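You operate a simulated robot arm through the tools that you are given. There is no shell and no other tool. Be economical: measure what you need, move in short steps, check, and stop when the job is done.

The job below is to be done with a simulated robot arm. You get a single attempt, and the scene is never put back.

TASK
Crimp the blue-ringed hose at the chart's dial setting for its size.
Fine: slide home before start, one stroke, slide out, then switch off.

Only the result counts: the job must be done as asked and must still hold three seconds after the hand-in. Knocking over, shifting, dropping, spilling or breaking anything else fails it.

THE ROBOT
A 7-joint arm with a two-finger parallel gripper, fixed in place. Base frame: the origin is at the foot of the arm, x ahead of it, y to its left, z up. Lengths are in m, angles in degrees, forces in N, time in s.
With the tool pointing down near the work surface it reaches from about 0.24 to 0.68 m from the base axis. Its first joint turns from -66.0 to 66.0 degrees. Payload 2.4 kg.
Tool frame: the origin (TCP) lies between the finger pads and is the grasp point; the fingertips stand 0.03 m ahead of it; z points along the fingers, y is the line along which they close. The gripper opens to 0.094 m. The fingers are 0.028 m wide and 0.01 m thick; the gripper's body (0.05 by 0.096 m) begins 0.055 m behind the TCP.
Orientation is that of the tool frame in the base frame, as [roll, pitch, yaw] about the fixed x, y, z axes, in that order (R = Rz(yaw) Ry(pitch) Rx(roll)). With the fingers straight down and closing along the base's y, the tool's x points along the base's -x, its y along +y and its z along -z.

THE INTERFACE
- The arm moves only by the tool arm_command. Its argument "steps" is one flat list of numbers, 6 for each row, row after row: the shift along the tool's x, y, z in m, then the turn, a rotation vector about the tool's x, y, z in degrees. In form: [dx, dy, dz, wx, wy, wz, dx, dy, dz, wx, wy, wz, ...]. A call has 1 to 8 rows; each row shifts and turns the commanded pose from where the row before left it, along the tool's axes as they then stand. "claw" is the gripper command, from -1 (shut) to 1 (fully open), values between in proportion, set as the call begins (left out, the last holds). A row lasts 0.2 s, in which the tool goes at most 0.05 m and 8.6 degrees; a call with a longer step from one row to the next is refused whole, and so is a gripper value outside its range. Where a pose cannot be reached the arm comes as near as it can. A force on the tool above 90 N (or 10 N above the force at the start of the call, whichever is more), or a blocked arm, ends the call early, and 0.2 s more pass. Each finger travels about 0.153 m/s and halts on what it meets, pressing with about 20 N; the grip force reading is that of the motor and also rises with nothing between the fingers. The clock runs only during rows and for 0.2 s after the last one: add rows that do not move to give the fingers time. The reply holds the time, the measured pose of the TCP, the force on the tool along the base axes, the opening and the grip force, in the units named above and with some noise.
- Cameras (640 x 400 px; columns grow to the right, rows downward): "scene" is fixed at [0.0553, 0.4894, 1.4506]; the picture's right is [-0.55, -0.84, 0.00], its down [-0.44, 0.29, -0.85] and it looks along [0.71, -0.47, -0.52] (base axes); focal length 236 px, centre (320, 200). "wrist" rides on the gripper at [0.076, 0.014, -0.102] in the tool frame; the picture's right is [-0.18, 0.98, 0.00], its down [-0.75, -0.14, -0.64] and it looks along [-0.63, -0.12, 0.77] (tool axes); focal length 243 px, centre (320, 200). There is no depth. A picture from a camera that has moved, and an enlarged one, comes with that camera's place and axes in the base frame and with its lens.
- get_image(camera): a new picture of that camera. It takes no simulated time.
- close_up(camera, box): a new picture of the part [left, top, right, bottom] of that camera's present view, enlarged. It takes no simulated time.
- finish_job(): hands the job in; it is judged then, once.

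Work in short steps. Places have to be worked out from the pictures, the camera data and where the tool is seen: move nearer, look again, correct. Check each grasp and each placing, and mend what went wrong. You have 120 turns and 64 pictures in all, those below and enlarged ones among them. Open the gripper and draw the arm clear of the work before you hand the job in, unless the task says otherwise; then end with one line.

The tools are called after "Call:" as a command line: name --argument value ..., lists and objects as JSON in quotes. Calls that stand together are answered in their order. arm_command: Moves the arm, as the interface text tells. Its arguments: {"type":"object","properties":{"steps":{"type":"array"},"claw":{"type":"number"}},"required":["steps"]} The other tools are called the same way: get_image (camera) takes a picture; close_up (camera, box) takes an enlarged picture of a part of a camera's view; finish_job () hands the job in.

At the start:

```text
t: 0.0
ee_pos: [0.3337, 0.0394, 1.3037]
tcp_rot: [180.0, 0.0, -180.0]
force: [-0.2, 0.1, 0.1]
gripper_width: 0.094
grip_force: 0.1
```

scene: 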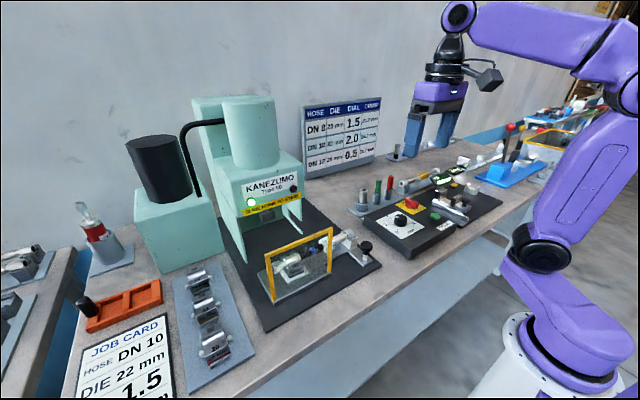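
wrist: 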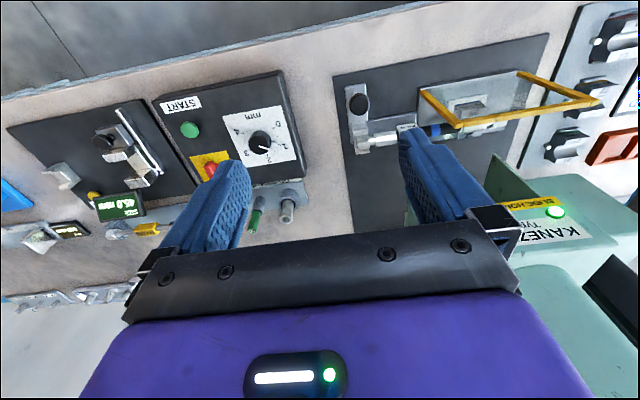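

I start by reading the chart, the press and the control box in enlarged pictures.

Call:
close_up --camera "scene" --box '[295, 85, 395, 185]'

Call:
close_up --camera "scene" --box '[220, 170, 400, 310]'

Call:
close_up --camera "scene" --box '[340, 120, 520, 260]'

Call:
close_up --camera "wrist" --box '[0, 60, 320, 300]'

Call:
close_up --camera "wrist" --box '[320, 20, 640, 260]'

```text
4.00 times, centred on (345, 135) of scene
camera zoom: at [0.0553, 0.4894, 1.4506], right [-0.55, -0.84, 0.0], down [-0.44, 0.29, -0.85], along [0.71, -0.47, -0.52], focal length 944 px, centre (220, 460)
```

zoom: 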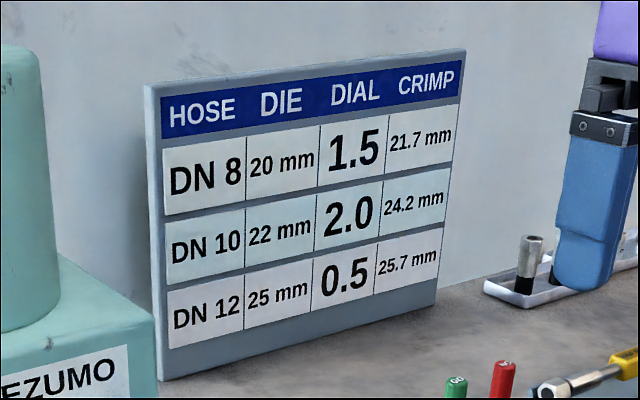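

```text
2.86 times, centred on (310, 240) of scene
camera zoom: at [0.0553, 0.4894, 1.4506], right [-0.55, -0.84, 0.0], down [-0.44, 0.29, -0.85], along [0.71, -0.47, -0.52], focal length 674 px, centre (349, 86)
```

zoom: 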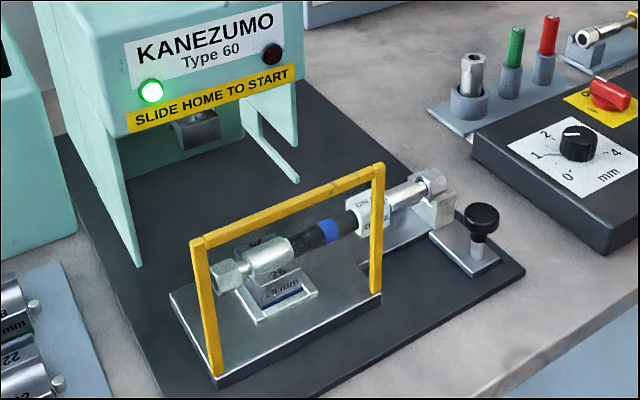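

```text
2.86 times, centred on (430, 190) of scene
camera zoom: at [0.0553, 0.4894, 1.4506], right [-0.55, -0.84, 0.0], down [-0.44, 0.29, -0.85], along [0.71, -0.47, -0.52], focal length 674 px, centre (6, 229)
```

zoom: 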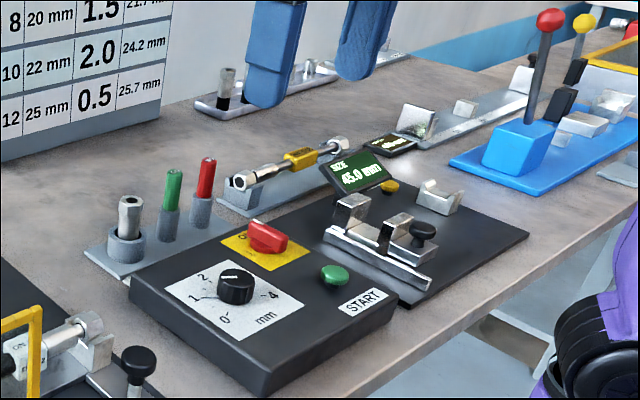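

```text
1.67 times, centred on (160, 180) of wrist
camera zoom: at [0.2582, 0.0535, 1.4062], right [0.18, 0.98, 0.0], down [0.75, -0.14, 0.64], along [0.63, -0.12, -0.77], focal length 404 px, centre (587, 233)
```

zoom: 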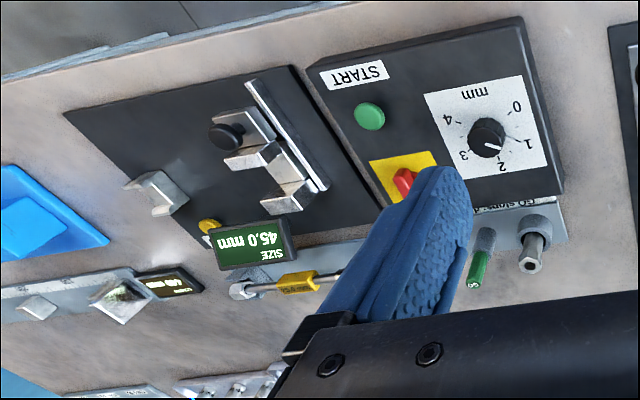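

```text
1.67 times, centred on (480, 140) of wrist
camera zoom: at [0.2582, 0.0535, 1.4062], right [0.18, 0.98, 0.0], down [0.75, -0.14, 0.64], along [0.63, -0.12, -0.77], focal length 404 px, centre (53, 300)
```

zoom: 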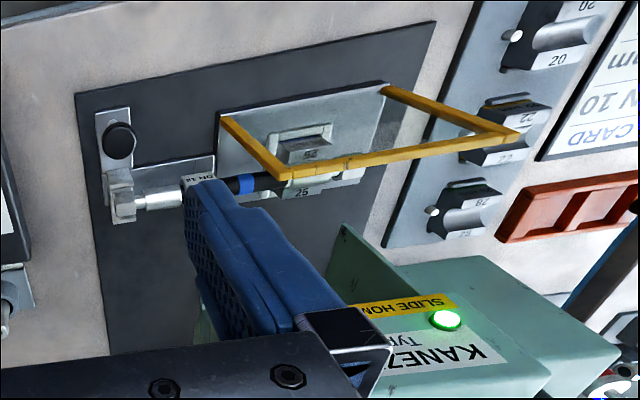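

The hose's tag matters most; I zoom in on it, the slide and the job card.

Call:
close_up --camera "scene" --box '[310, 225, 350, 265]'

Call:
close_up --camera "scene" --box '[260, 230, 330, 300]'

Call:
close_up --camera "scene" --box '[60, 250, 270, 400]'

Call:
close_up --camera "wrist" --box '[390, 110, 470, 150]'

```text
10.00 times, centred on (330, 245) of scene
camera zoom: at [0.0553, 0.4894, 1.4506], right [-0.55, -0.84, 0.0], down [-0.44, 0.29, -0.85], along [0.71, -0.47, -0.52], focal length 2360 px, centre (220, -250)
```

zoom: 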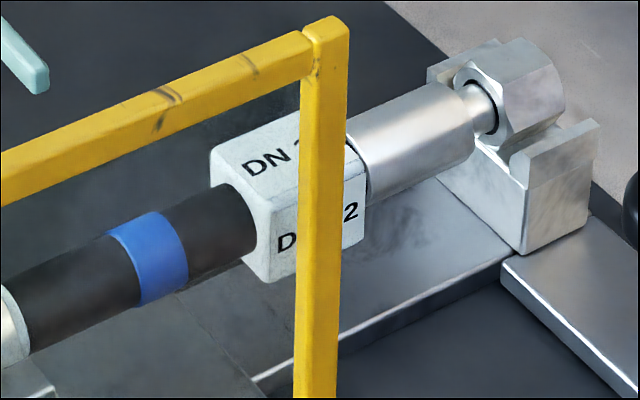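

```text
5.71 times, centred on (295, 265) of scene
camera zoom: at [0.0553, 0.4894, 1.4506], right [-0.55, -0.84, 0.0], down [-0.44, 0.29, -0.85], along [0.71, -0.47, -0.52], focal length 1349 px, centre (463, -171)
```

zoom: 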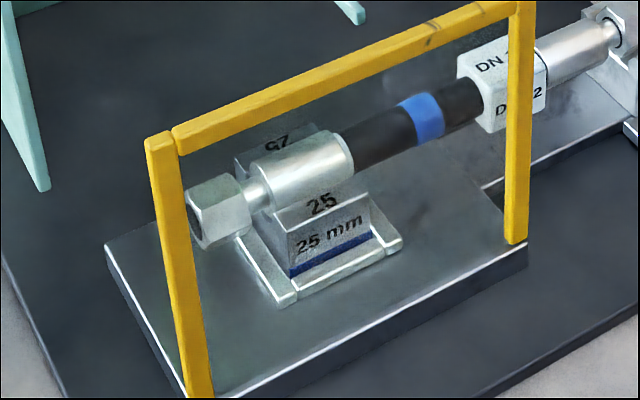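

```text
2.67 times, centred on (165, 325) of scene
camera zoom: at [0.0553, 0.4894, 1.4506], right [-0.55, -0.84, 0.0], down [-0.44, 0.29, -0.85], along [0.71, -0.47, -0.52], focal length 629 px, centre (733, -133)
```

zoom: 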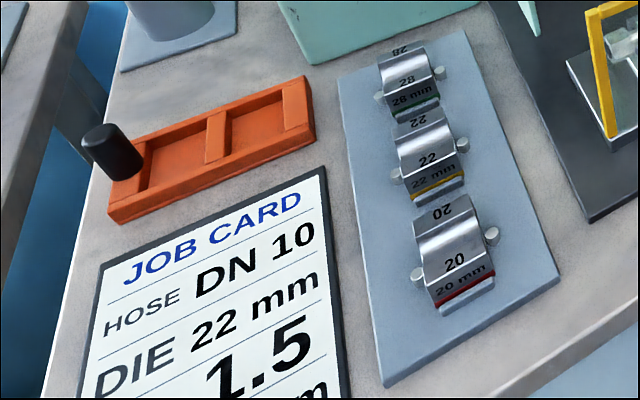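

```text
8.00 times, centred on (430, 130) of wrist
camera zoom: at [0.2582, 0.0535, 1.4062], right [0.18, 0.98, 0.0], down [0.75, -0.14, 0.64], along [0.63, -0.12, -0.77], focal length 1941 px, centre (-560, 760)
```

zoom: 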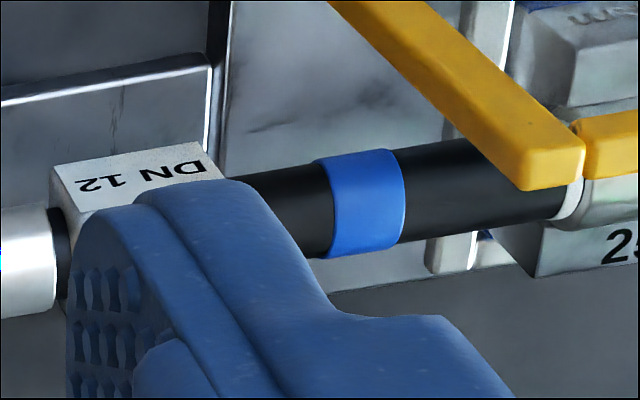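

The tag reads DN 12, so the chart asks for die 25 mm and dial 0.5. The 25 die is already fitted, and the job card is for another hose. I move above the control box for a close look at the dial.

Call:
arm_command --steps '[-0.0132, -0.029, 0.037, 0, 0, 0, -0.0132, -0.029, 0.037, 0, 0, 0, -0.0132, -0.029, 0.037, 0, 0, 0, -0.0132, -0.029, 0.037, 0, 0, 0, -0.0132, -0.029, 0.037, 0, 0, 0]'

Call:
get_image --camera "wrist"

Call:
close_up --camera "wrist" --box '[220, 60, 420, 200]'

```text
t: 1.2
ee_pos: [0.4001, -0.1048, 1.1175]
tcp_rot: [179.9, 0.0, 179.9]
force: [-0.1, -0.3, 0.3]
gripper_width: 0.0939
grip_force: 0.0
```

```text
52 pictures are left
camera wrist: at [0.324, -0.0904, 1.2204], right [0.18, 0.98, 0.0], down [0.75, -0.14, 0.64], along [0.63, -0.12, -0.77], focal length 243 px, centre (320, 200)
```

wrist: 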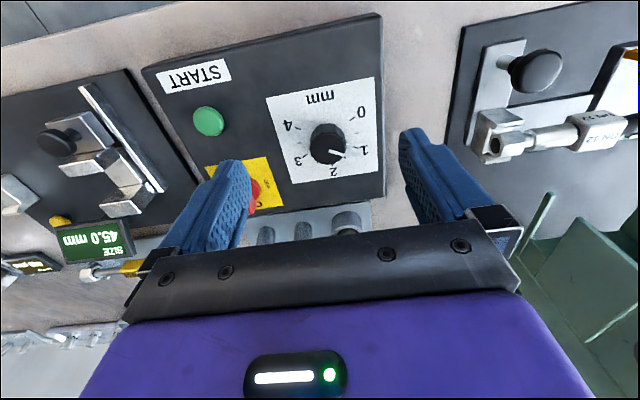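

```text
2.86 times, centred on (320, 130) of wrist
camera zoom: at [0.324, -0.0904, 1.2204], right [0.18, 0.98, 0.0], down [0.75, -0.14, 0.64], along [0.63, -0.12, -0.77], focal length 693 px, centre (320, 400)
```

zoom: 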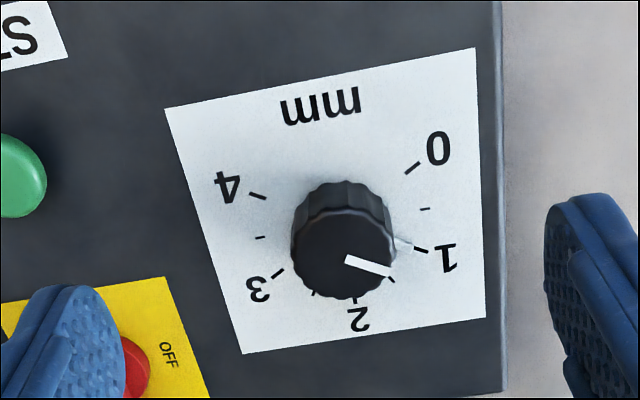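

The ticks are 60° per mm with 2 straight ahead, and the pointer is at about 1.0. The knob centre is near (0.453, -0.106), its top near z 0.98, and it needs about +30° counter-clockwise. I move above it with the gripper part open.

Call:
arm_command --steps '[-0.0176, -0.0004, 0.0275, 0, 0, 0, -0.0176, -0.0004, 0.0275, 0, 0, 0, -0.0175, -0.0004, 0.0275, 0, 0, 0]' --claw 0.5

Call:
get_image --camera "wrist"

```text
t: 2.0
ee_pos: [0.4536, -0.1055, 1.0335]
tcp_rot: [-180.0, 0.0, -180.0]
force: [0.6, 0.2, 0.4]
gripper_width: 0.0706
grip_force: 0.0
```

```text
50 pictures are left
camera wrist: at [0.3779, -0.0922, 1.1371], right [0.18, 0.98, 0.0], down [0.75, -0.14, 0.64], along [0.63, -0.12, -0.77], focal length 243 px, centre (320, 200)
```

wrist: 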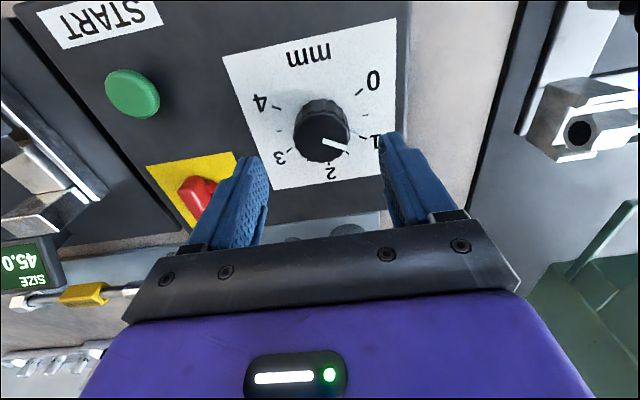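

The knob is centred between the fingers. I go down to TCP z ≈ 0.988 and close on it.

Call:
arm_command --steps '[0, 0, 0.02, 0, 0, 0, 0, 0, 0.015, 0, 0, 0, 0, 0, 0.01, 0, 0, 0]'

Call:
arm_command --steps '[0, 0, 0, 0, 0, 0, 0, 0, 0, 0, 0, 0]' --claw -1

Call:
get_image --camera "wrist"

```text
t: 2.8
ee_pos: [0.4515, -0.1068, 0.9899]
tcp_rot: [-179.9, 0.0, 180.0]
force: [-0.7, 0.0, 0.5]
gripper_width: 0.0706
grip_force: 0.1
```

```text
t: 3.4
ee_pos: [0.4534, -0.1049, 0.9896]
tcp_rot: [179.9, 0.0, -179.9]
force: [-1.2, 11.6, -4.0]
gripper_width: 0.0415
grip_force: 45.2
```

```text
49 pictures are left
camera wrist: at [0.3764, -0.0916, 1.0927], right [0.18, 0.98, 0.0], down [0.75, -0.14, 0.64], along [0.63, -0.12, -0.77], focal length 243 px, centre (320, 200)
```

wrist: 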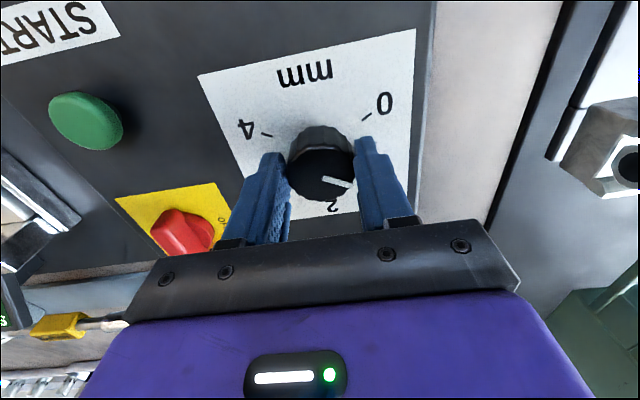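

The knob is gripped (0.0415 m wide). I turn it +30° about base z, which is -30° about tool z.

Call:
arm_command --steps '[0, 0, 0, 0, 0, -5, 0, 0, 0, 0, 0, -5, 0, 0, 0, 0, 0, -5, 0, 0, 0, 0, 0, -5, 0, 0, 0, 0, 0, -5, 0, 0, 0, 0, 0, -5]'

Call:
close_up --camera "wrist" --box '[220, 80, 420, 220]'

```text
t: 4.8
ee_pos: [0.4519, -0.1067, 0.9901]
tcp_rot: [179.9, -0.2, -149.9]
force: [0.9, 7.8, -31.2]
gripper_width: 0.0417
grip_force: 45.2
```

```text
2.86 times, centred on (320, 150) of wrist
camera zoom: at [0.3801, -0.133, 1.0929], right [-0.33, 0.94, 0.0], down [0.73, 0.25, 0.64], along [0.6, 0.21, -0.77], focal length 693 px, centre (320, 343)
```

zoom: 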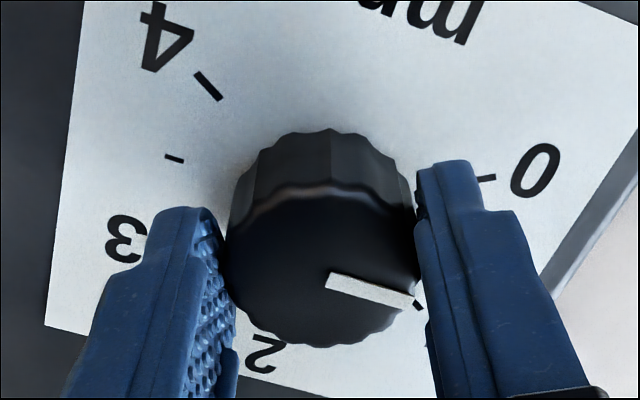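

The knob turned with the tool. I release it, rise and read the pointer.

Call:
arm_command --steps '[0, 0, 0, 0, 0, 0, 0, 0, 0, 0, 0, 0]' --claw 0.5

Call:
arm_command --steps '[0, 0, -0.02, 0, 0, 0, 0, 0, -0.03, 0, 0, 6, 0, 0, -0.03, 0, 0, 8, 0, 0, 0, 0, 0, 8, 0, 0, 0, 0, 0, 8]'

Call:
close_up --camera "wrist" --box '[220, 60, 420, 200]'

```text
t: 5.4
ee_pos: [0.4524, -0.1061, 0.9926]
tcp_rot: [-179.8, 0.0, -150.2]
force: [-0.1, -0.1, 0.1]
gripper_width: 0.0702
grip_force: 0.0
```

```text
t: 6.6
ee_pos: [0.4522, -0.1066, 1.0706]
tcp_rot: [-179.9, 0.0, 179.8]
force: [-0.3, -0.6, -0.9]
gripper_width: 0.0704
grip_force: 0.0
```

```text
2.86 times, centred on (320, 130) of wrist
camera zoom: at [0.377, -0.0926, 1.1735], right [0.19, 0.98, 0.0], down [0.75, -0.14, 0.64], along [0.63, -0.12, -0.77], focal length 693 px, centre (320, 400)
```

zoom: 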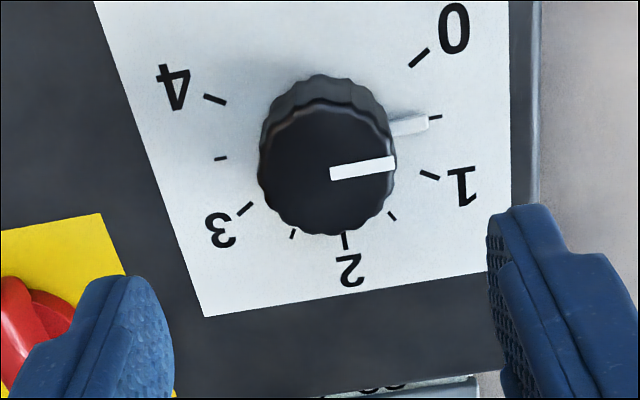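

The pointer is at 90°, which is exactly 0.5. Next I move over to look at the slide's knob and carriage.

Call:
arm_command --steps '[0.0224, 0.0394, -0.01, 0, 0, 0, 0.0224, 0.0394, -0.01, 0, 0, 0, 0.0224, 0.0394, -0.01, 0, 0, 0, 0.0224, 0.0394, -0.01, 0, 0, 0, 0.0224, 0.0394, -0.01, 0, 0, 0]'

Call:
get_image --camera "wrist"

Call:
close_up --camera "scene" --box '[210, 160, 400, 310]'

```text
t: 7.8
ee_pos: [0.3402, 0.0906, 1.1211]
tcp_rot: [180.0, 0.0, 179.8]
force: [-0.1, -0.4, -0.7]
gripper_width: 0.0705
grip_force: 0.1
```

```text
46 pictures are left
camera wrist: at [0.2647, 0.1043, 1.2237], right [0.19, 0.98, 0.0], down [0.75, -0.14, 0.64], along [0.63, -0.12, -0.77], focal length 243 px, centre (320, 200)
```

wrist: 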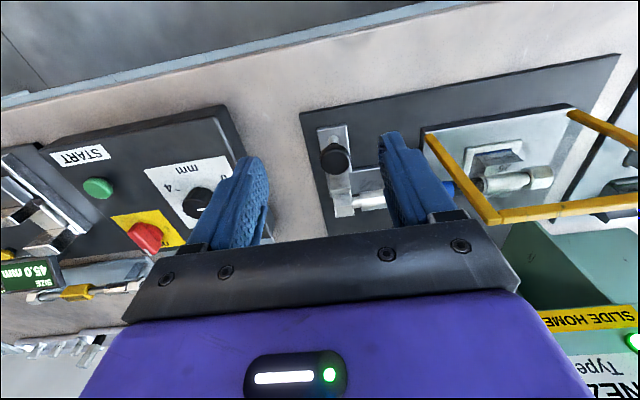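

```text
2.67 times, centred on (305, 235) of scene
camera zoom: at [0.0553, 0.4894, 1.4506], right [-0.55, -0.84, 0.0], down [-0.44, 0.29, -0.85], along [0.71, -0.47, -0.52], focal length 629 px, centre (360, 107)
```

zoom: 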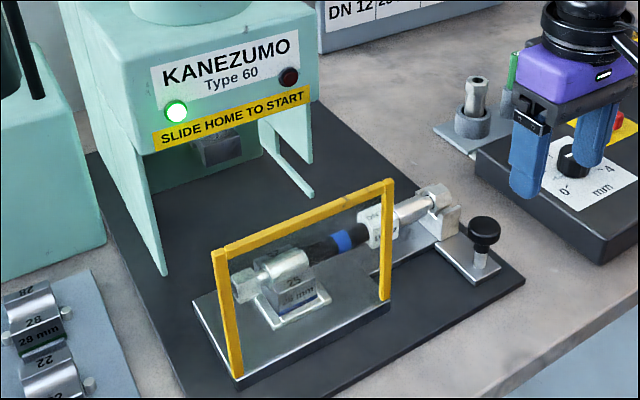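

I place the slide knob at about (0.408, 0.093), top near z 0.98, clear of guard and press cheek. I go above it and check.

Call:
arm_command --steps '[-0.0226, 0.0009, 0.03, 0, 0, 0, -0.0226, 0.0009, 0.03, 0, 0, 0, -0.0226, 0.0009, 0.03, 0, 0, 0]'

Call:
get_image --camera "wrist"

```text
t: 8.6
ee_pos: [0.4093, 0.0944, 1.0321]
tcp_rot: [179.9, 0.0, 180.0]
force: [-0.7, -0.6, -0.3]
gripper_width: 0.0706
grip_force: 0.0
```

```text
44 pictures are left
camera wrist: at [0.3341, 0.108, 1.1353], right [0.19, 0.98, 0.0], down [0.75, -0.14, 0.64], along [0.63, -0.12, -0.77], focal length 243 px, centre (320, 200)
```

wrist: 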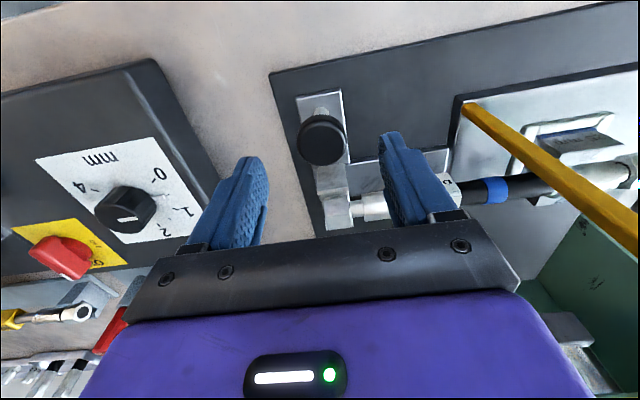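

The knob is centred between the fingers. I lower by 0.05 and close on it.

Call:
arm_command --steps '[-0.001, 0.001, 0.02, 0, 0, 0, 0, 0, 0.02, 0, 0, 0, 0, 0, 0.01, 0, 0, 0]'

Call:
arm_command --steps '[0, 0, 0, 0, 0, 0, 0, 0, 0, 0, 0, 0]' --claw -1

Call:
get_image --camera "wrist"

```text
t: 9.4
ee_pos: [0.41, 0.0952, 0.9824]
tcp_rot: [180.0, 0.0, 179.9]
force: [-0.6, -0.3, -0.2]
gripper_width: 0.0707
grip_force: 0.1
```

```text
t: 10.0
ee_pos: [0.4101, 0.0957, 0.9827]
tcp_rot: [-180.0, 0.0, -180.0]
force: [0.7, 4.4, -8.4]
gripper_width: 0.0352
grip_force: 45.4
```

```text
43 pictures are left
camera wrist: at [0.3336, 0.1086, 1.0849], right [0.18, 0.98, 0.0], down [0.75, -0.14, 0.64], along [0.63, -0.12, -0.77], focal length 243 px, centre (320, 200)
```

wrist: 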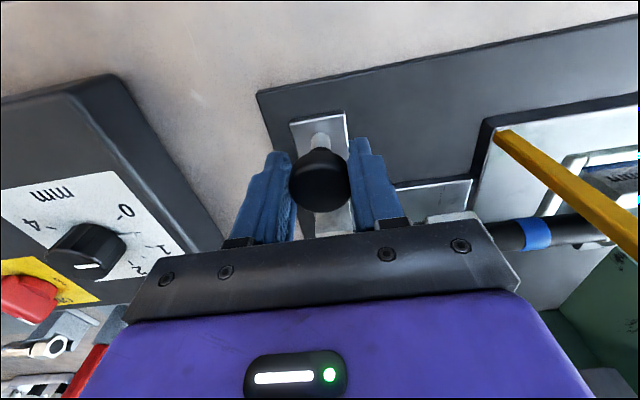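

The knob is held. I push the slide toward +x by 0.05 gently and check that it follows.

Call:
arm_command --steps '[-0.008, 0, 0, 0, 0, 0, -0.008, 0, 0, 0, 0, 0, -0.008, 0, 0, 0, 0, 0, -0.008, 0, 0, 0, 0, 0, -0.008, 0, 0, 0, 0, 0, -0.01, 0, 0, 0, 0, 0]'

Call:
close_up --camera "scene" --box '[210, 160, 400, 310]'

```text
t: 11.4
ee_pos: [0.4611, 0.0935, 0.9823]
tcp_rot: [179.9, 0.2, 179.9]
force: [-1.7, 13.9, 18.4]
gripper_width: 0.0356
grip_force: 44.8
```

```text
2.67 times, centred on (305, 235) of scene
camera zoom: at [0.0549, 0.4897, 1.4505], right [-0.55, -0.84, 0.0], down [-0.44, 0.29, -0.85], along [0.71, -0.47, -0.52], focal length 629 px, centre (360, 107)
```

zoom: 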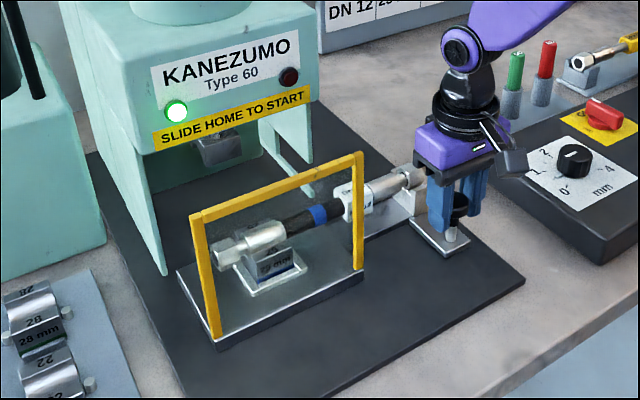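

The slide follows the hand. I continue in smaller portions while watching the force.

Call:
arm_command --steps '[-0.01, 0, 0, 0, 0, 0, -0.01, 0, 0, 0, 0, 0, -0.01, 0, 0, 0, 0, 0, -0.01, 0, 0, 0, 0, 0, -0.01, 0, 0, 0, 0, 0]'

Call:
close_up --camera "scene" --box '[210, 160, 400, 310]'

```text
t: 12.6
ee_pos: [0.5092, 0.095, 0.9824]
tcp_rot: [179.9, 0.0, -180.0]
force: [-2.9, 17.5, 19.9]
gripper_width: 0.0356
grip_force: 44.9
```

```text
2.67 times, centred on (305, 235) of scene
camera zoom: at [0.0549, 0.4898, 1.4505], right [-0.55, -0.84, 0.0], down [-0.44, 0.29, -0.85], along [0.71, -0.47, -0.52], focal length 629 px, centre (360, 107)
```

zoom: 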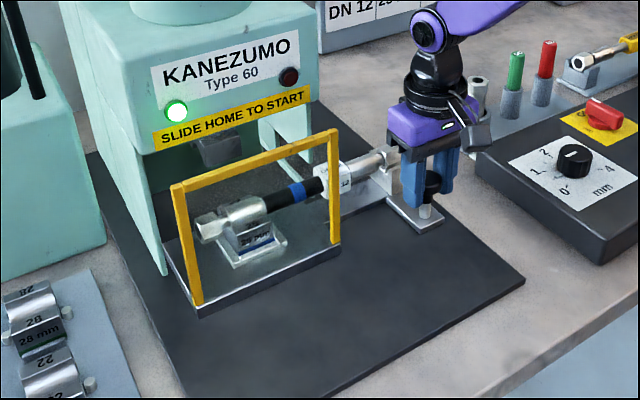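

Still moving freely. I continue another 0.05.

Call:
arm_command --steps '[-0.01, 0, 0, 0, 0, 0, -0.01, 0, 0, 0, 0, 0, -0.01, 0, 0, 0, 0, 0, -0.01, 0, 0, 0, 0, 0, -0.01, 0, 0, 0, 0, 0]'

Call:
close_up --camera "scene" --box '[210, 160, 400, 310]'

```text
t: 13.8
ee_pos: [0.5584, 0.0956, 0.9824]
tcp_rot: [179.9, 0.2, 180.0]
force: [-2.0, 14.5, 26.0]
gripper_width: 0.0352
grip_force: 45.0
```

```text
2.67 times, centred on (305, 235) of scene
camera zoom: at [0.0547, 0.4897, 1.4505], right [-0.55, -0.84, 0.0], down [-0.44, 0.29, -0.85], along [0.71, -0.47, -0.52], focal length 629 px, centre (360, 107)
```

zoom: 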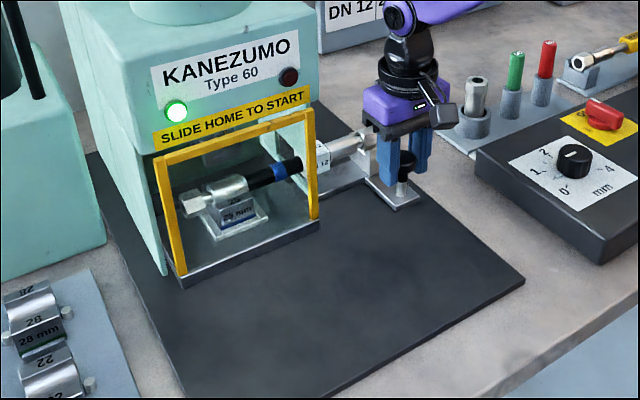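

The guard is about to meet the press front, so I push on in small steps until it stops.

Call:
arm_command --steps '[-0.006, 0, 0, 0, 0, 0, -0.006, 0, 0, 0, 0, 0, -0.006, 0, 0, 0, 0, 0, -0.006, 0, 0, 0, 0, 0, -0.006, 0, 0, 0, 0, 0]'

Call:
close_up --camera "scene" --box '[210, 160, 400, 310]'

```text
t: 15.0
ee_pos: [0.5847, 0.0945, 0.9786]
tcp_rot: [-179.8, -1.2, 180.0]
force: [-29.1, 9.4, 1.2]
gripper_width: 0.0353
grip_force: 44.9
```

```text
2.67 times, centred on (305, 235) of scene
camera zoom: at [0.0544, 0.4896, 1.4506], right [-0.55, -0.84, 0.0], down [-0.44, 0.29, -0.85], along [0.71, -0.47, -0.52], focal length 629 px, centre (360, 107)
```

zoom: 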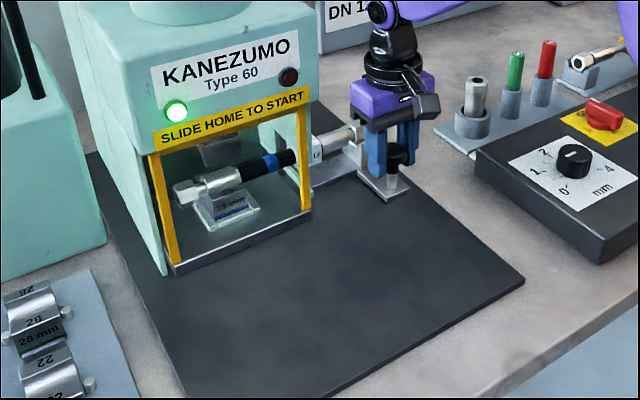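

Resistance has appeared and the guard looks flush. I push a little more to confirm it is at the end stop.

Call:
arm_command --steps '[-0.004, 0, 0, 0, 0, 0, -0.002, 0, 0, 0, 0, 0, 0, 0, 0, 0, 0, 0]'

Call:
close_up --camera "scene" --box '[230, 170, 370, 280]'

```text
t: 15.8
ee_pos: [0.5874, 0.0948, 0.978]
tcp_rot: [-179.8, -1.6, -179.9]
force: [-50.1, 10.8, -6.9]
gripper_width: 0.0354
grip_force: 45.4
```

```text
3.64 times, centred on (300, 225) of scene
camera zoom: at [0.054, 0.4897, 1.4506], right [-0.55, -0.84, 0.0], down [-0.44, 0.29, -0.85], along [0.71, -0.47, -0.52], focal length 858 px, centre (393, 109)
```

zoom: 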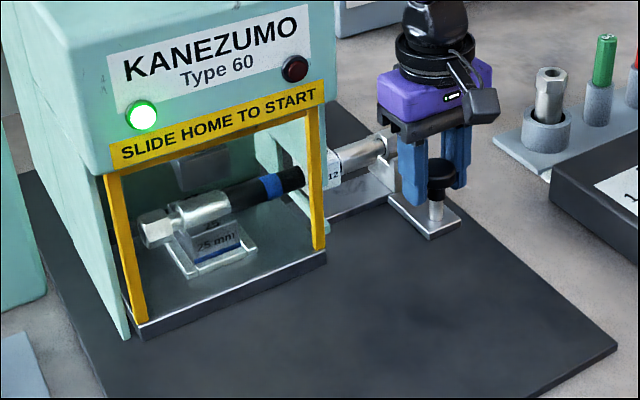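

Force rises without movement, so the slide is home. I open the gripper and lift away.

Call:
arm_command --steps '[0, 0, 0, 0, 0, 0, 0, 0, 0, 0, 0, 0]' --claw 0.5

Call:
arm_command --steps '[0.004, 0, -0.02, 0, 0, 0, 0, 0, -0.04, 0, 0, 0, 0, 0, -0.04, 0, 0, 0, 0, 0, -0.04, 0, 0, 0]'

Call:
get_image --camera "scene"

```text
t: 16.4
ee_pos: [0.596, 0.093, 0.9807]
tcp_rot: [-180.0, 0.2, 179.9]
force: [0.5, -0.8, -0.1]
gripper_width: 0.0705
grip_force: 0.1
```

```text
t: 17.4
ee_pos: [0.5909, 0.0939, 1.1219]
tcp_rot: [180.0, -0.1, 179.9]
force: [-0.4, 0.4, 0.9]
gripper_width: 0.0706
grip_force: 0.1
```

```text
37 pictures are left
```

scene: 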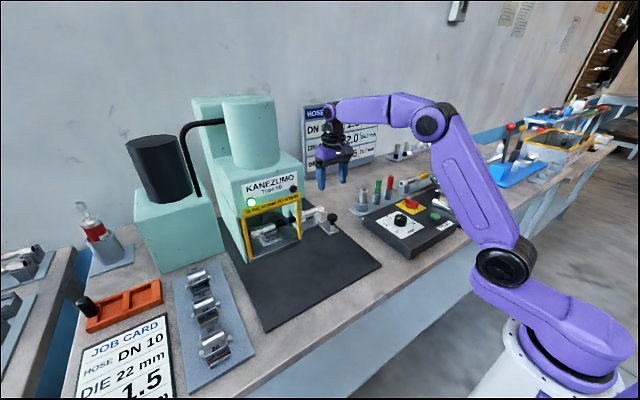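

Slide stays home. I move with closed fingers above the START button and look at it.

Call:
arm_command --steps '[0.02, -0.0404, 0, 0, 0, 0, 0.02, -0.0404, 0, 0, 0, 0, 0.02, -0.0404, 0, 0, 0, 0, 0.02, -0.0404, 0, 0, 0, 0, 0.025, -0.0404, 0, 0, 0, 0, 0.025, -0.0404, 0, 0, 0, 0, 0.025, -0.0404, 0, 0, 0, 0, 0.026, -0.04, 0.02, 0, 0, 0]' --claw -1

Call:
get_image --camera "wrist"

```text
refused: row 8 steps farther than a row can; nothing moved
```

```text
36 pictures are left
camera wrist: at [0.5154, 0.1077, 1.2247], right [0.18, 0.98, 0.0], down [0.75, -0.14, 0.64], along [0.63, -0.12, -0.77], focal length 243 px, centre (320, 200)
```

wrist: 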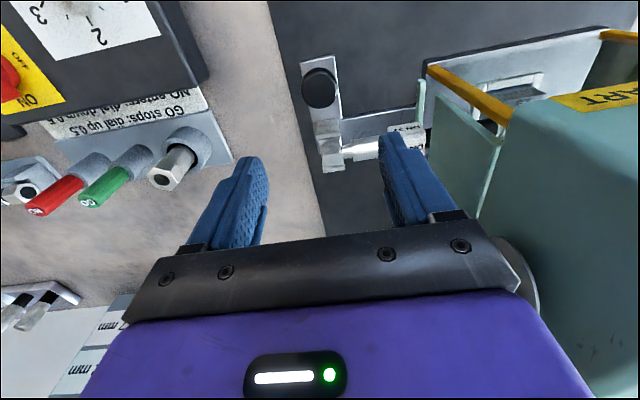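

That call was refused because the last row was too long. I repeat it without the drop in the last row.

Call:
arm_command --steps '[0.0225, -0.0404, 0, 0, 0, 0, 0.0225, -0.0404, 0, 0, 0, 0, 0.0225, -0.0404, 0, 0, 0, 0, 0.0225, -0.0404, 0, 0, 0, 0, 0.0225, -0.0404, 0, 0, 0, 0, 0.0225, -0.0404, 0, 0, 0, 0, 0.0225, -0.0404, 0, 0, 0, 0, 0.0225, -0.04, 0, 0, 0, 0]' --claw -1

Call:
get_image --camera "wrist"

```text
t: 19.2
ee_pos: [0.4088, -0.2298, 1.1202]
tcp_rot: [180.0, 0.0, 179.9]
force: [-0.9, -0.1, 0.9]
gripper_width: 0.0001
grip_force: 19.7
```

```text
35 pictures are left
camera wrist: at [0.3343, -0.2153, 1.2227], right [0.18, 0.98, 0.0], down [0.75, -0.14, 0.64], along [0.63, -0.12, -0.77], focal length 243 px, centre (320, 200)
```

wrist: 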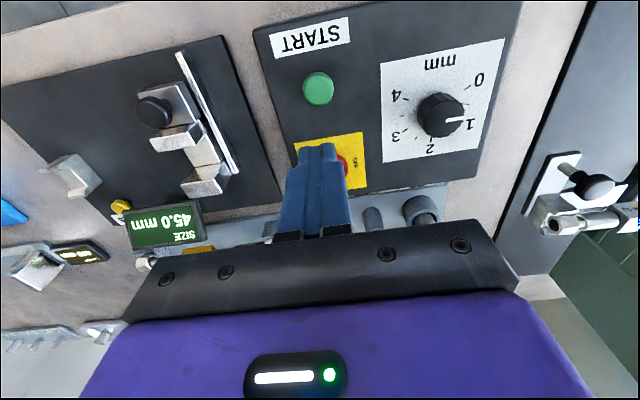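

The button is at about (0.403, -0.231). I lower to just above it (fingertips near z 0.975) and check alignment.

Call:
arm_command --steps '[0.002, -0.0004, 0.04, 0, 0, 0, 0.002, -0.0004, 0.04, 0, 0, 0, 0.002, -0.0004, 0.034, 0, 0, 0]'

Call:
get_image --camera "wrist"

Call:
close_up --camera "scene" --box '[370, 160, 490, 260]'

```text
t: 20.0
ee_pos: [0.4032, -0.2306, 1.0082]
tcp_rot: [-179.9, -0.1, 180.0]
force: [0.6, 0.3, 0.8]
gripper_width: 0.0
grip_force: 20.2
```

```text
34 pictures are left
camera wrist: at [0.3287, -0.2164, 1.1096], right [0.18, 0.98, 0.0], down [0.75, -0.14, 0.64], along [0.63, -0.12, -0.77], focal length 243 px, centre (320, 200)
```

wrist: 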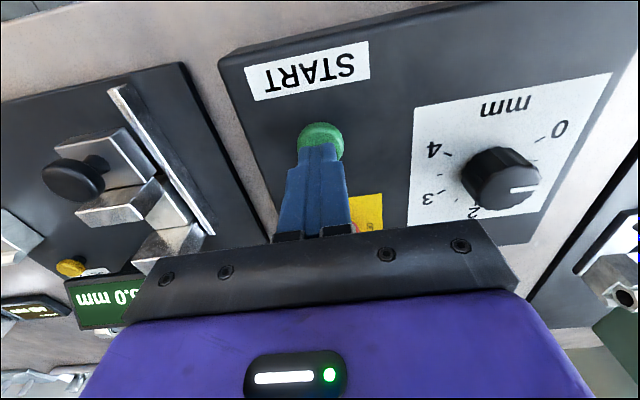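

```text
4.00 times, centred on (430, 210) of scene
camera zoom: at [0.0553, 0.4894, 1.4506], right [-0.55, -0.84, 0.0], down [-0.44, 0.29, -0.85], along [0.71, -0.47, -0.52], focal length 944 px, centre (-120, 160)
```

zoom: 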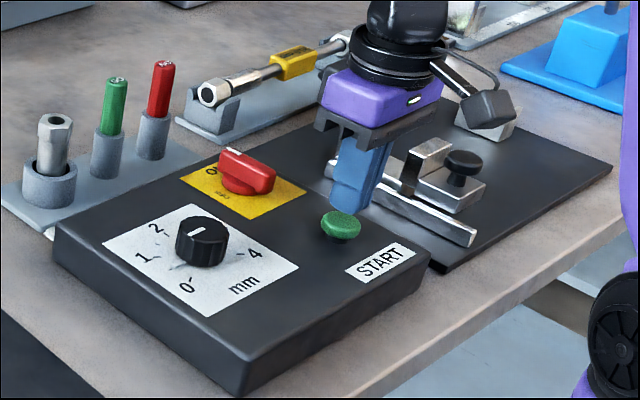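

The button centre is nearer (0.399, -0.229), so I correct by 4 mm. Then I press down gradually, watching the force.

Call:
arm_command --steps '[0.004, 0.0015, 0, 0, 0, 0, 0, 0, 0.004, 0, 0, 0, 0, 0, 0.004, 0, 0, 0]'

Call:
close_up --camera "scene" --box '[400, 180, 460, 240]'

```text
t: 20.8
ee_pos: [0.4007, -0.2279, 0.9987]
tcp_rot: [180.0, 0.0, 179.9]
force: [-1.2, 0.0, -0.5]
gripper_width: 0.0
grip_force: 19.8
```

```text
6.67 times, centred on (430, 210) of scene
camera zoom: at [0.0553, 0.4894, 1.4506], right [-0.55, -0.84, 0.0], down [-0.44, 0.29, -0.85], along [0.71, -0.47, -0.52], focal length 1573 px, centre (-413, 133)
```

zoom: 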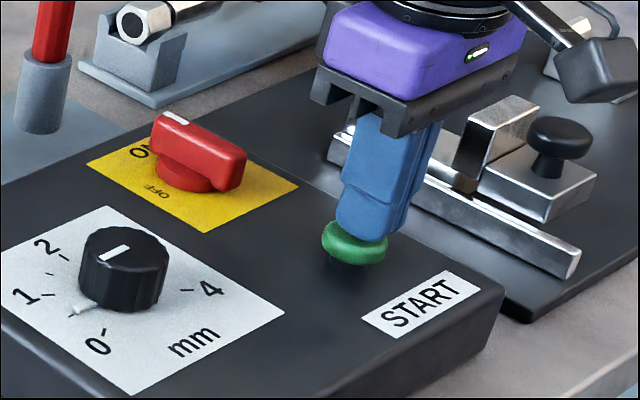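

The fingertip sits right over the button. I press down another 6 mm.

Call:
arm_command --steps '[0, 0, 0.003, 0, 0, 0, 0, 0, 0.003, 0, 0, 0]'

Call:
get_image --camera "scene"

```text
t: 21.4
ee_pos: [0.4007, -0.229, 0.9938]
tcp_rot: [-180.0, 0.0, 180.0]
force: [-0.7, -0.9, 1.8]
gripper_width: 0.0001
grip_force: 20.2
```

```text
31 pictures are left
```

scene: 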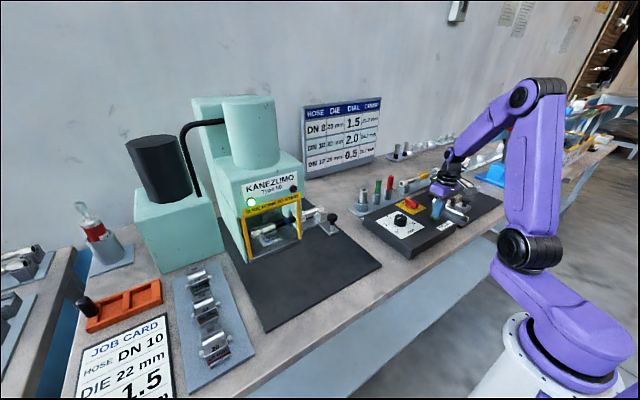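

Contact is only just starting (1.8 N). I press 3 mm more and look at the lamp.

Call:
arm_command --steps '[0, 0, 0.003, 0, 0, 0]'

Call:
close_up --camera "scene" --box '[220, 160, 380, 260]'

```text
t: 21.8
ee_pos: [0.4016, -0.2287, 0.99]
tcp_rot: [180.0, 0.1, 179.9]
force: [-1.5, -1.2, 3.6]
gripper_width: 0.0001
grip_force: 19.9
```

```text
4.00 times, centred on (300, 210) of scene
camera zoom: at [0.0552, 0.4894, 1.4506], right [-0.55, -0.84, 0.0], down [-0.44, 0.29, -0.85], along [0.71, -0.47, -0.52], focal length 944 px, centre (400, 160)
```

zoom: 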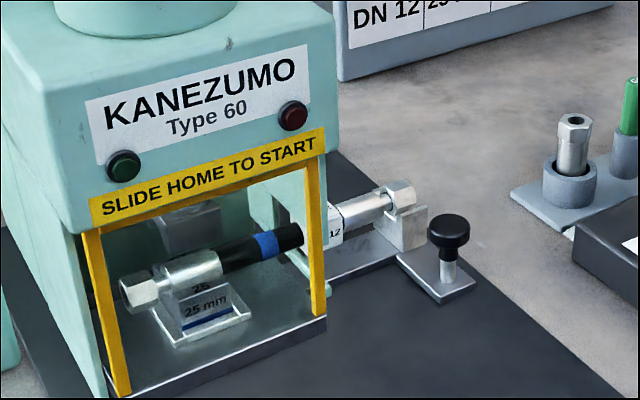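

The green lamp has gone out, so the stroke has apparently begun. I lift off the button at once and watch.

Call:
arm_command --steps '[0, 0, -0.02, 0, 0, 0, 0, 0, -0.03, 0, 0, 0]'

Call:
close_up --camera "scene" --box '[220, 160, 380, 260]'

```text
t: 22.4
ee_pos: [0.4016, -0.2279, 1.0384]
tcp_rot: [-179.9, 0.0, 180.0]
force: [-0.1, -0.1, 0.0]
gripper_width: 0.0001
grip_force: 20.0
```

```text
4.00 times, centred on (300, 210) of scene
camera zoom: at [0.0553, 0.4894, 1.4506], right [-0.55, -0.84, 0.0], down [-0.44, 0.29, -0.85], along [0.71, -0.47, -0.52], focal length 944 px, centre (400, 160)
```

zoom: 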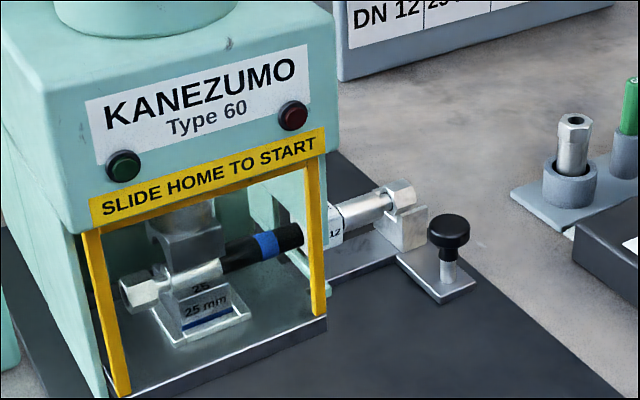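

The ram is coming down. I rise further and wait while the stroke runs.

Call:
arm_command --steps '[0, 0, -0.04, 0, 0, 0, 0, 0, -0.04, 0, 0, 0, 0, 0, 0, 0, 0, 0, 0, 0, 0, 0, 0, 0, 0, 0, 0, 0, 0, 0, 0, 0, 0, 0, 0, 0, 0, 0, 0, 0, 0, 0, 0, 0, 0, 0, 0, 0]' --claw 0.5

Call:
close_up --camera "scene" --box '[220, 160, 380, 260]'

```text
t: 24.2
ee_pos: [0.4022, -0.2295, 1.1212]
tcp_rot: [-180.0, 0.0, 179.9]
force: [-0.4, -0.2, 1.1]
gripper_width: 0.0705
grip_force: 0.0
```

```text
4.00 times, centred on (300, 210) of scene
camera zoom: at [0.0553, 0.4894, 1.4506], right [-0.55, -0.84, 0.0], down [-0.44, 0.29, -0.85], along [0.71, -0.47, -0.52], focal length 944 px, centre (400, 160)
```

zoom: 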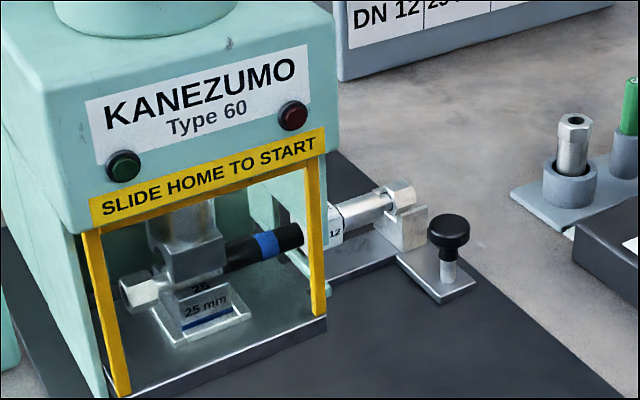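

The ram is on the ferrule. Meanwhile I move back above the slide knob at (0.586, 0.094), staying high, while the stroke finishes.

Call:
arm_command --steps '[-0.023, 0.0404, 0, 0, 0, 0, -0.023, 0.0404, 0, 0, 0, 0, -0.023, 0.0404, 0, 0, 0, 0, -0.023, 0.0404, 0, 0, 0, 0, -0.023, 0.0404, 0, 0, 0, 0, -0.023, 0.0404, 0, 0, 0, 0, -0.023, 0.0404, 0, 0, 0, 0, -0.023, 0.0404, 0, 0, 0, 0]'

Call:
close_up --camera "scene" --box '[220, 160, 380, 260]'

Call:
get_image --camera "wrist"

```text
t: 26.0
ee_pos: [0.586, 0.0948, 1.1202]
tcp_rot: [179.9, 0.1, 179.9]
force: [-0.9, 0.0, -0.2]
gripper_width: 0.0706
grip_force: 0.2
```

```text
4.00 times, centred on (300, 210) of scene
camera zoom: at [0.0553, 0.4893, 1.4506], right [-0.55, -0.84, 0.0], down [-0.44, 0.29, -0.85], along [0.71, -0.47, -0.52], focal length 944 px, centre (400, 160)
```

zoom: 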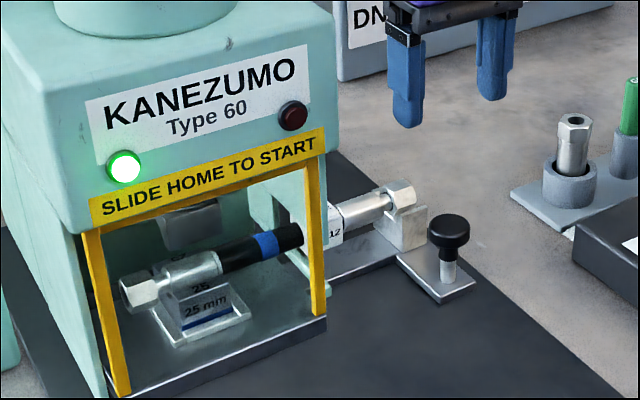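

```text
26 pictures are left
camera wrist: at [0.5102, 0.109, 1.2221], right [0.19, 0.98, 0.0], down [0.75, -0.14, 0.64], along [0.63, -0.12, -0.77], focal length 243 px, centre (320, 200)
```

wrist: 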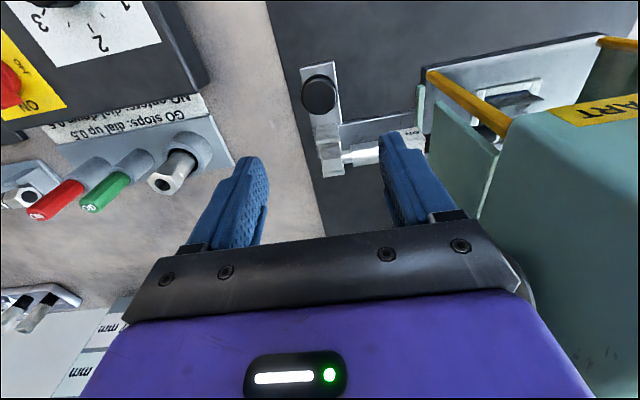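

The stroke is done: ram up, ferrule crimped, green lamp on again. I lower onto the slide knob at about (0.583, 0.095) and grip it.

Call:
arm_command --steps '[0.003, 0, 0.04, 0, 0, 0, 0, 0, 0.04, 0, 0, 0, 0, 0, 0.03, 0, 0, 0, 0, 0, 0.018, 0, 0, 0, 0, 0, 0.01, 0, 0, 0]'

Call:
arm_command --steps '[0, 0, 0, 0, 0, 0, 0, 0, 0, 0, 0, 0]' --claw -1

Call:
get_image --camera "wrist"

```text
t: 27.2
ee_pos: [0.5821, 0.0955, 0.9818]
tcp_rot: [-180.0, -0.1, -179.9]
force: [0.7, -0.2, -0.3]
gripper_width: 0.0703
grip_force: 0.0
```

```text
t: 27.8
ee_pos: [0.5824, 0.0951, 0.9811]
tcp_rot: [-180.0, -0.1, 179.8]
force: [-0.9, -2.4, -1.9]
gripper_width: 0.0354
grip_force: 44.8
```

```text
25 pictures are left
camera wrist: at [0.5071, 0.1087, 1.084], right [0.19, 0.98, 0.0], down [0.75, -0.14, 0.64], along [0.63, -0.12, -0.77], focal length 243 px, centre (320, 200)
```

wrist: 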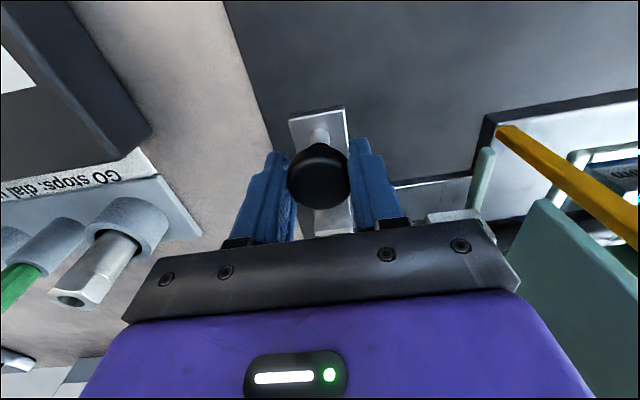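

Gripped. I pull the slide back out by 0.08 first.

Call:
arm_command --steps '[0.01, 0, 0, 0, 0, 0, 0.01, 0, 0, 0, 0, 0, 0.01, 0, 0, 0, 0, 0, 0.01, 0, 0, 0, 0, 0, 0.01, 0, 0, 0, 0, 0, 0.01, 0, 0, 0, 0, 0, 0.01, 0, 0, 0, 0, 0, 0.01, 0, 0, 0, 0, 0]'

Call:
close_up --camera "scene" --box '[210, 160, 400, 310]'

```text
t: 29.6
ee_pos: [0.5014, 0.0955, 0.9815]
tcp_rot: [-180.0, -0.3, -179.9]
force: [0.9, -3.7, -28.0]
gripper_width: 0.0353
grip_force: 44.7
```

```text
2.67 times, centred on (305, 235) of scene
camera zoom: at [0.0558, 0.4893, 1.4506], right [-0.55, -0.84, 0.0], down [-0.44, 0.29, -0.85], along [0.71, -0.47, -0.52], focal length 629 px, centre (360, 107)
```

zoom: 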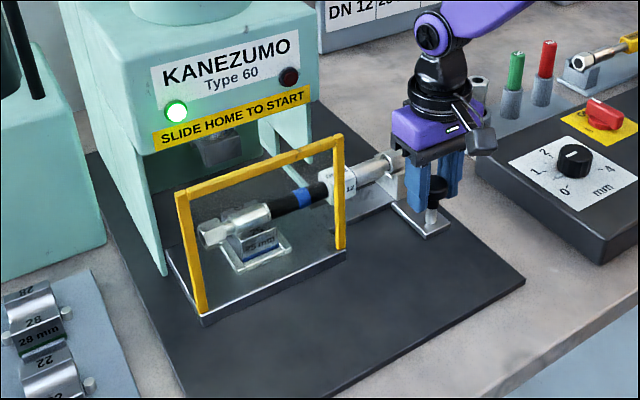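

The slide comes out cleanly. I pull another 0.08, then check the rest.

Call:
arm_command --steps '[0.011, 0, 0, 0, 0, 0, 0.011, 0, 0, 0, 0, 0, 0.011, 0, 0, 0, 0, 0, 0.011, 0, 0, 0, 0, 0, 0.011, 0, 0, 0, 0, 0, 0.011, 0, 0, 0, 0, 0, 0.01, 0, 0, 0, 0, 0, 0.008, 0, 0, 0, 0, 0]'

Call:
arm_command --steps '[0.004, 0, 0, 0, 0, 0, 0.004, 0, 0, 0, 0, 0, 0.003, 0, 0, 0, 0, 0]'

Call:
close_up --camera "scene" --box '[210, 160, 400, 310]'

```text
t: 31.4
ee_pos: [0.42, 0.0942, 0.9834]
tcp_rot: [180.0, 0.1, 180.0]
force: [2.4, -4.3, -9.1]
gripper_width: 0.0356
grip_force: 45.2
```

```text
t: 32.2
ee_pos: [0.4119, 0.0938, 0.9833]
tcp_rot: [180.0, 0.6, 179.9]
force: [25.7, -2.4, -13.1]
gripper_width: 0.0356
grip_force: 45.3
```

```text
2.67 times, centred on (305, 235) of scene
camera zoom: at [0.0563, 0.4893, 1.4506], right [-0.55, -0.84, 0.0], down [-0.44, 0.29, -0.85], along [0.71, -0.47, -0.52], focal length 629 px, centre (360, 107)
```

zoom: 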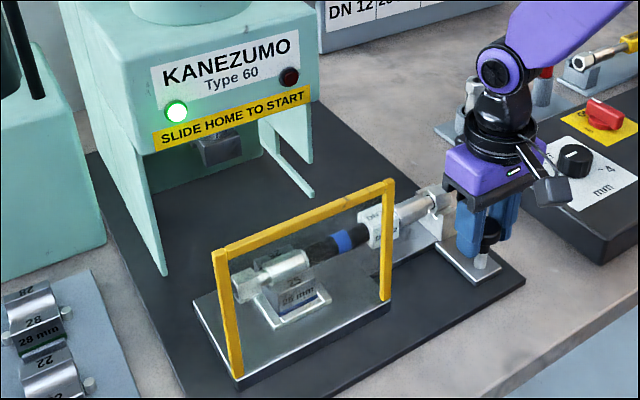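

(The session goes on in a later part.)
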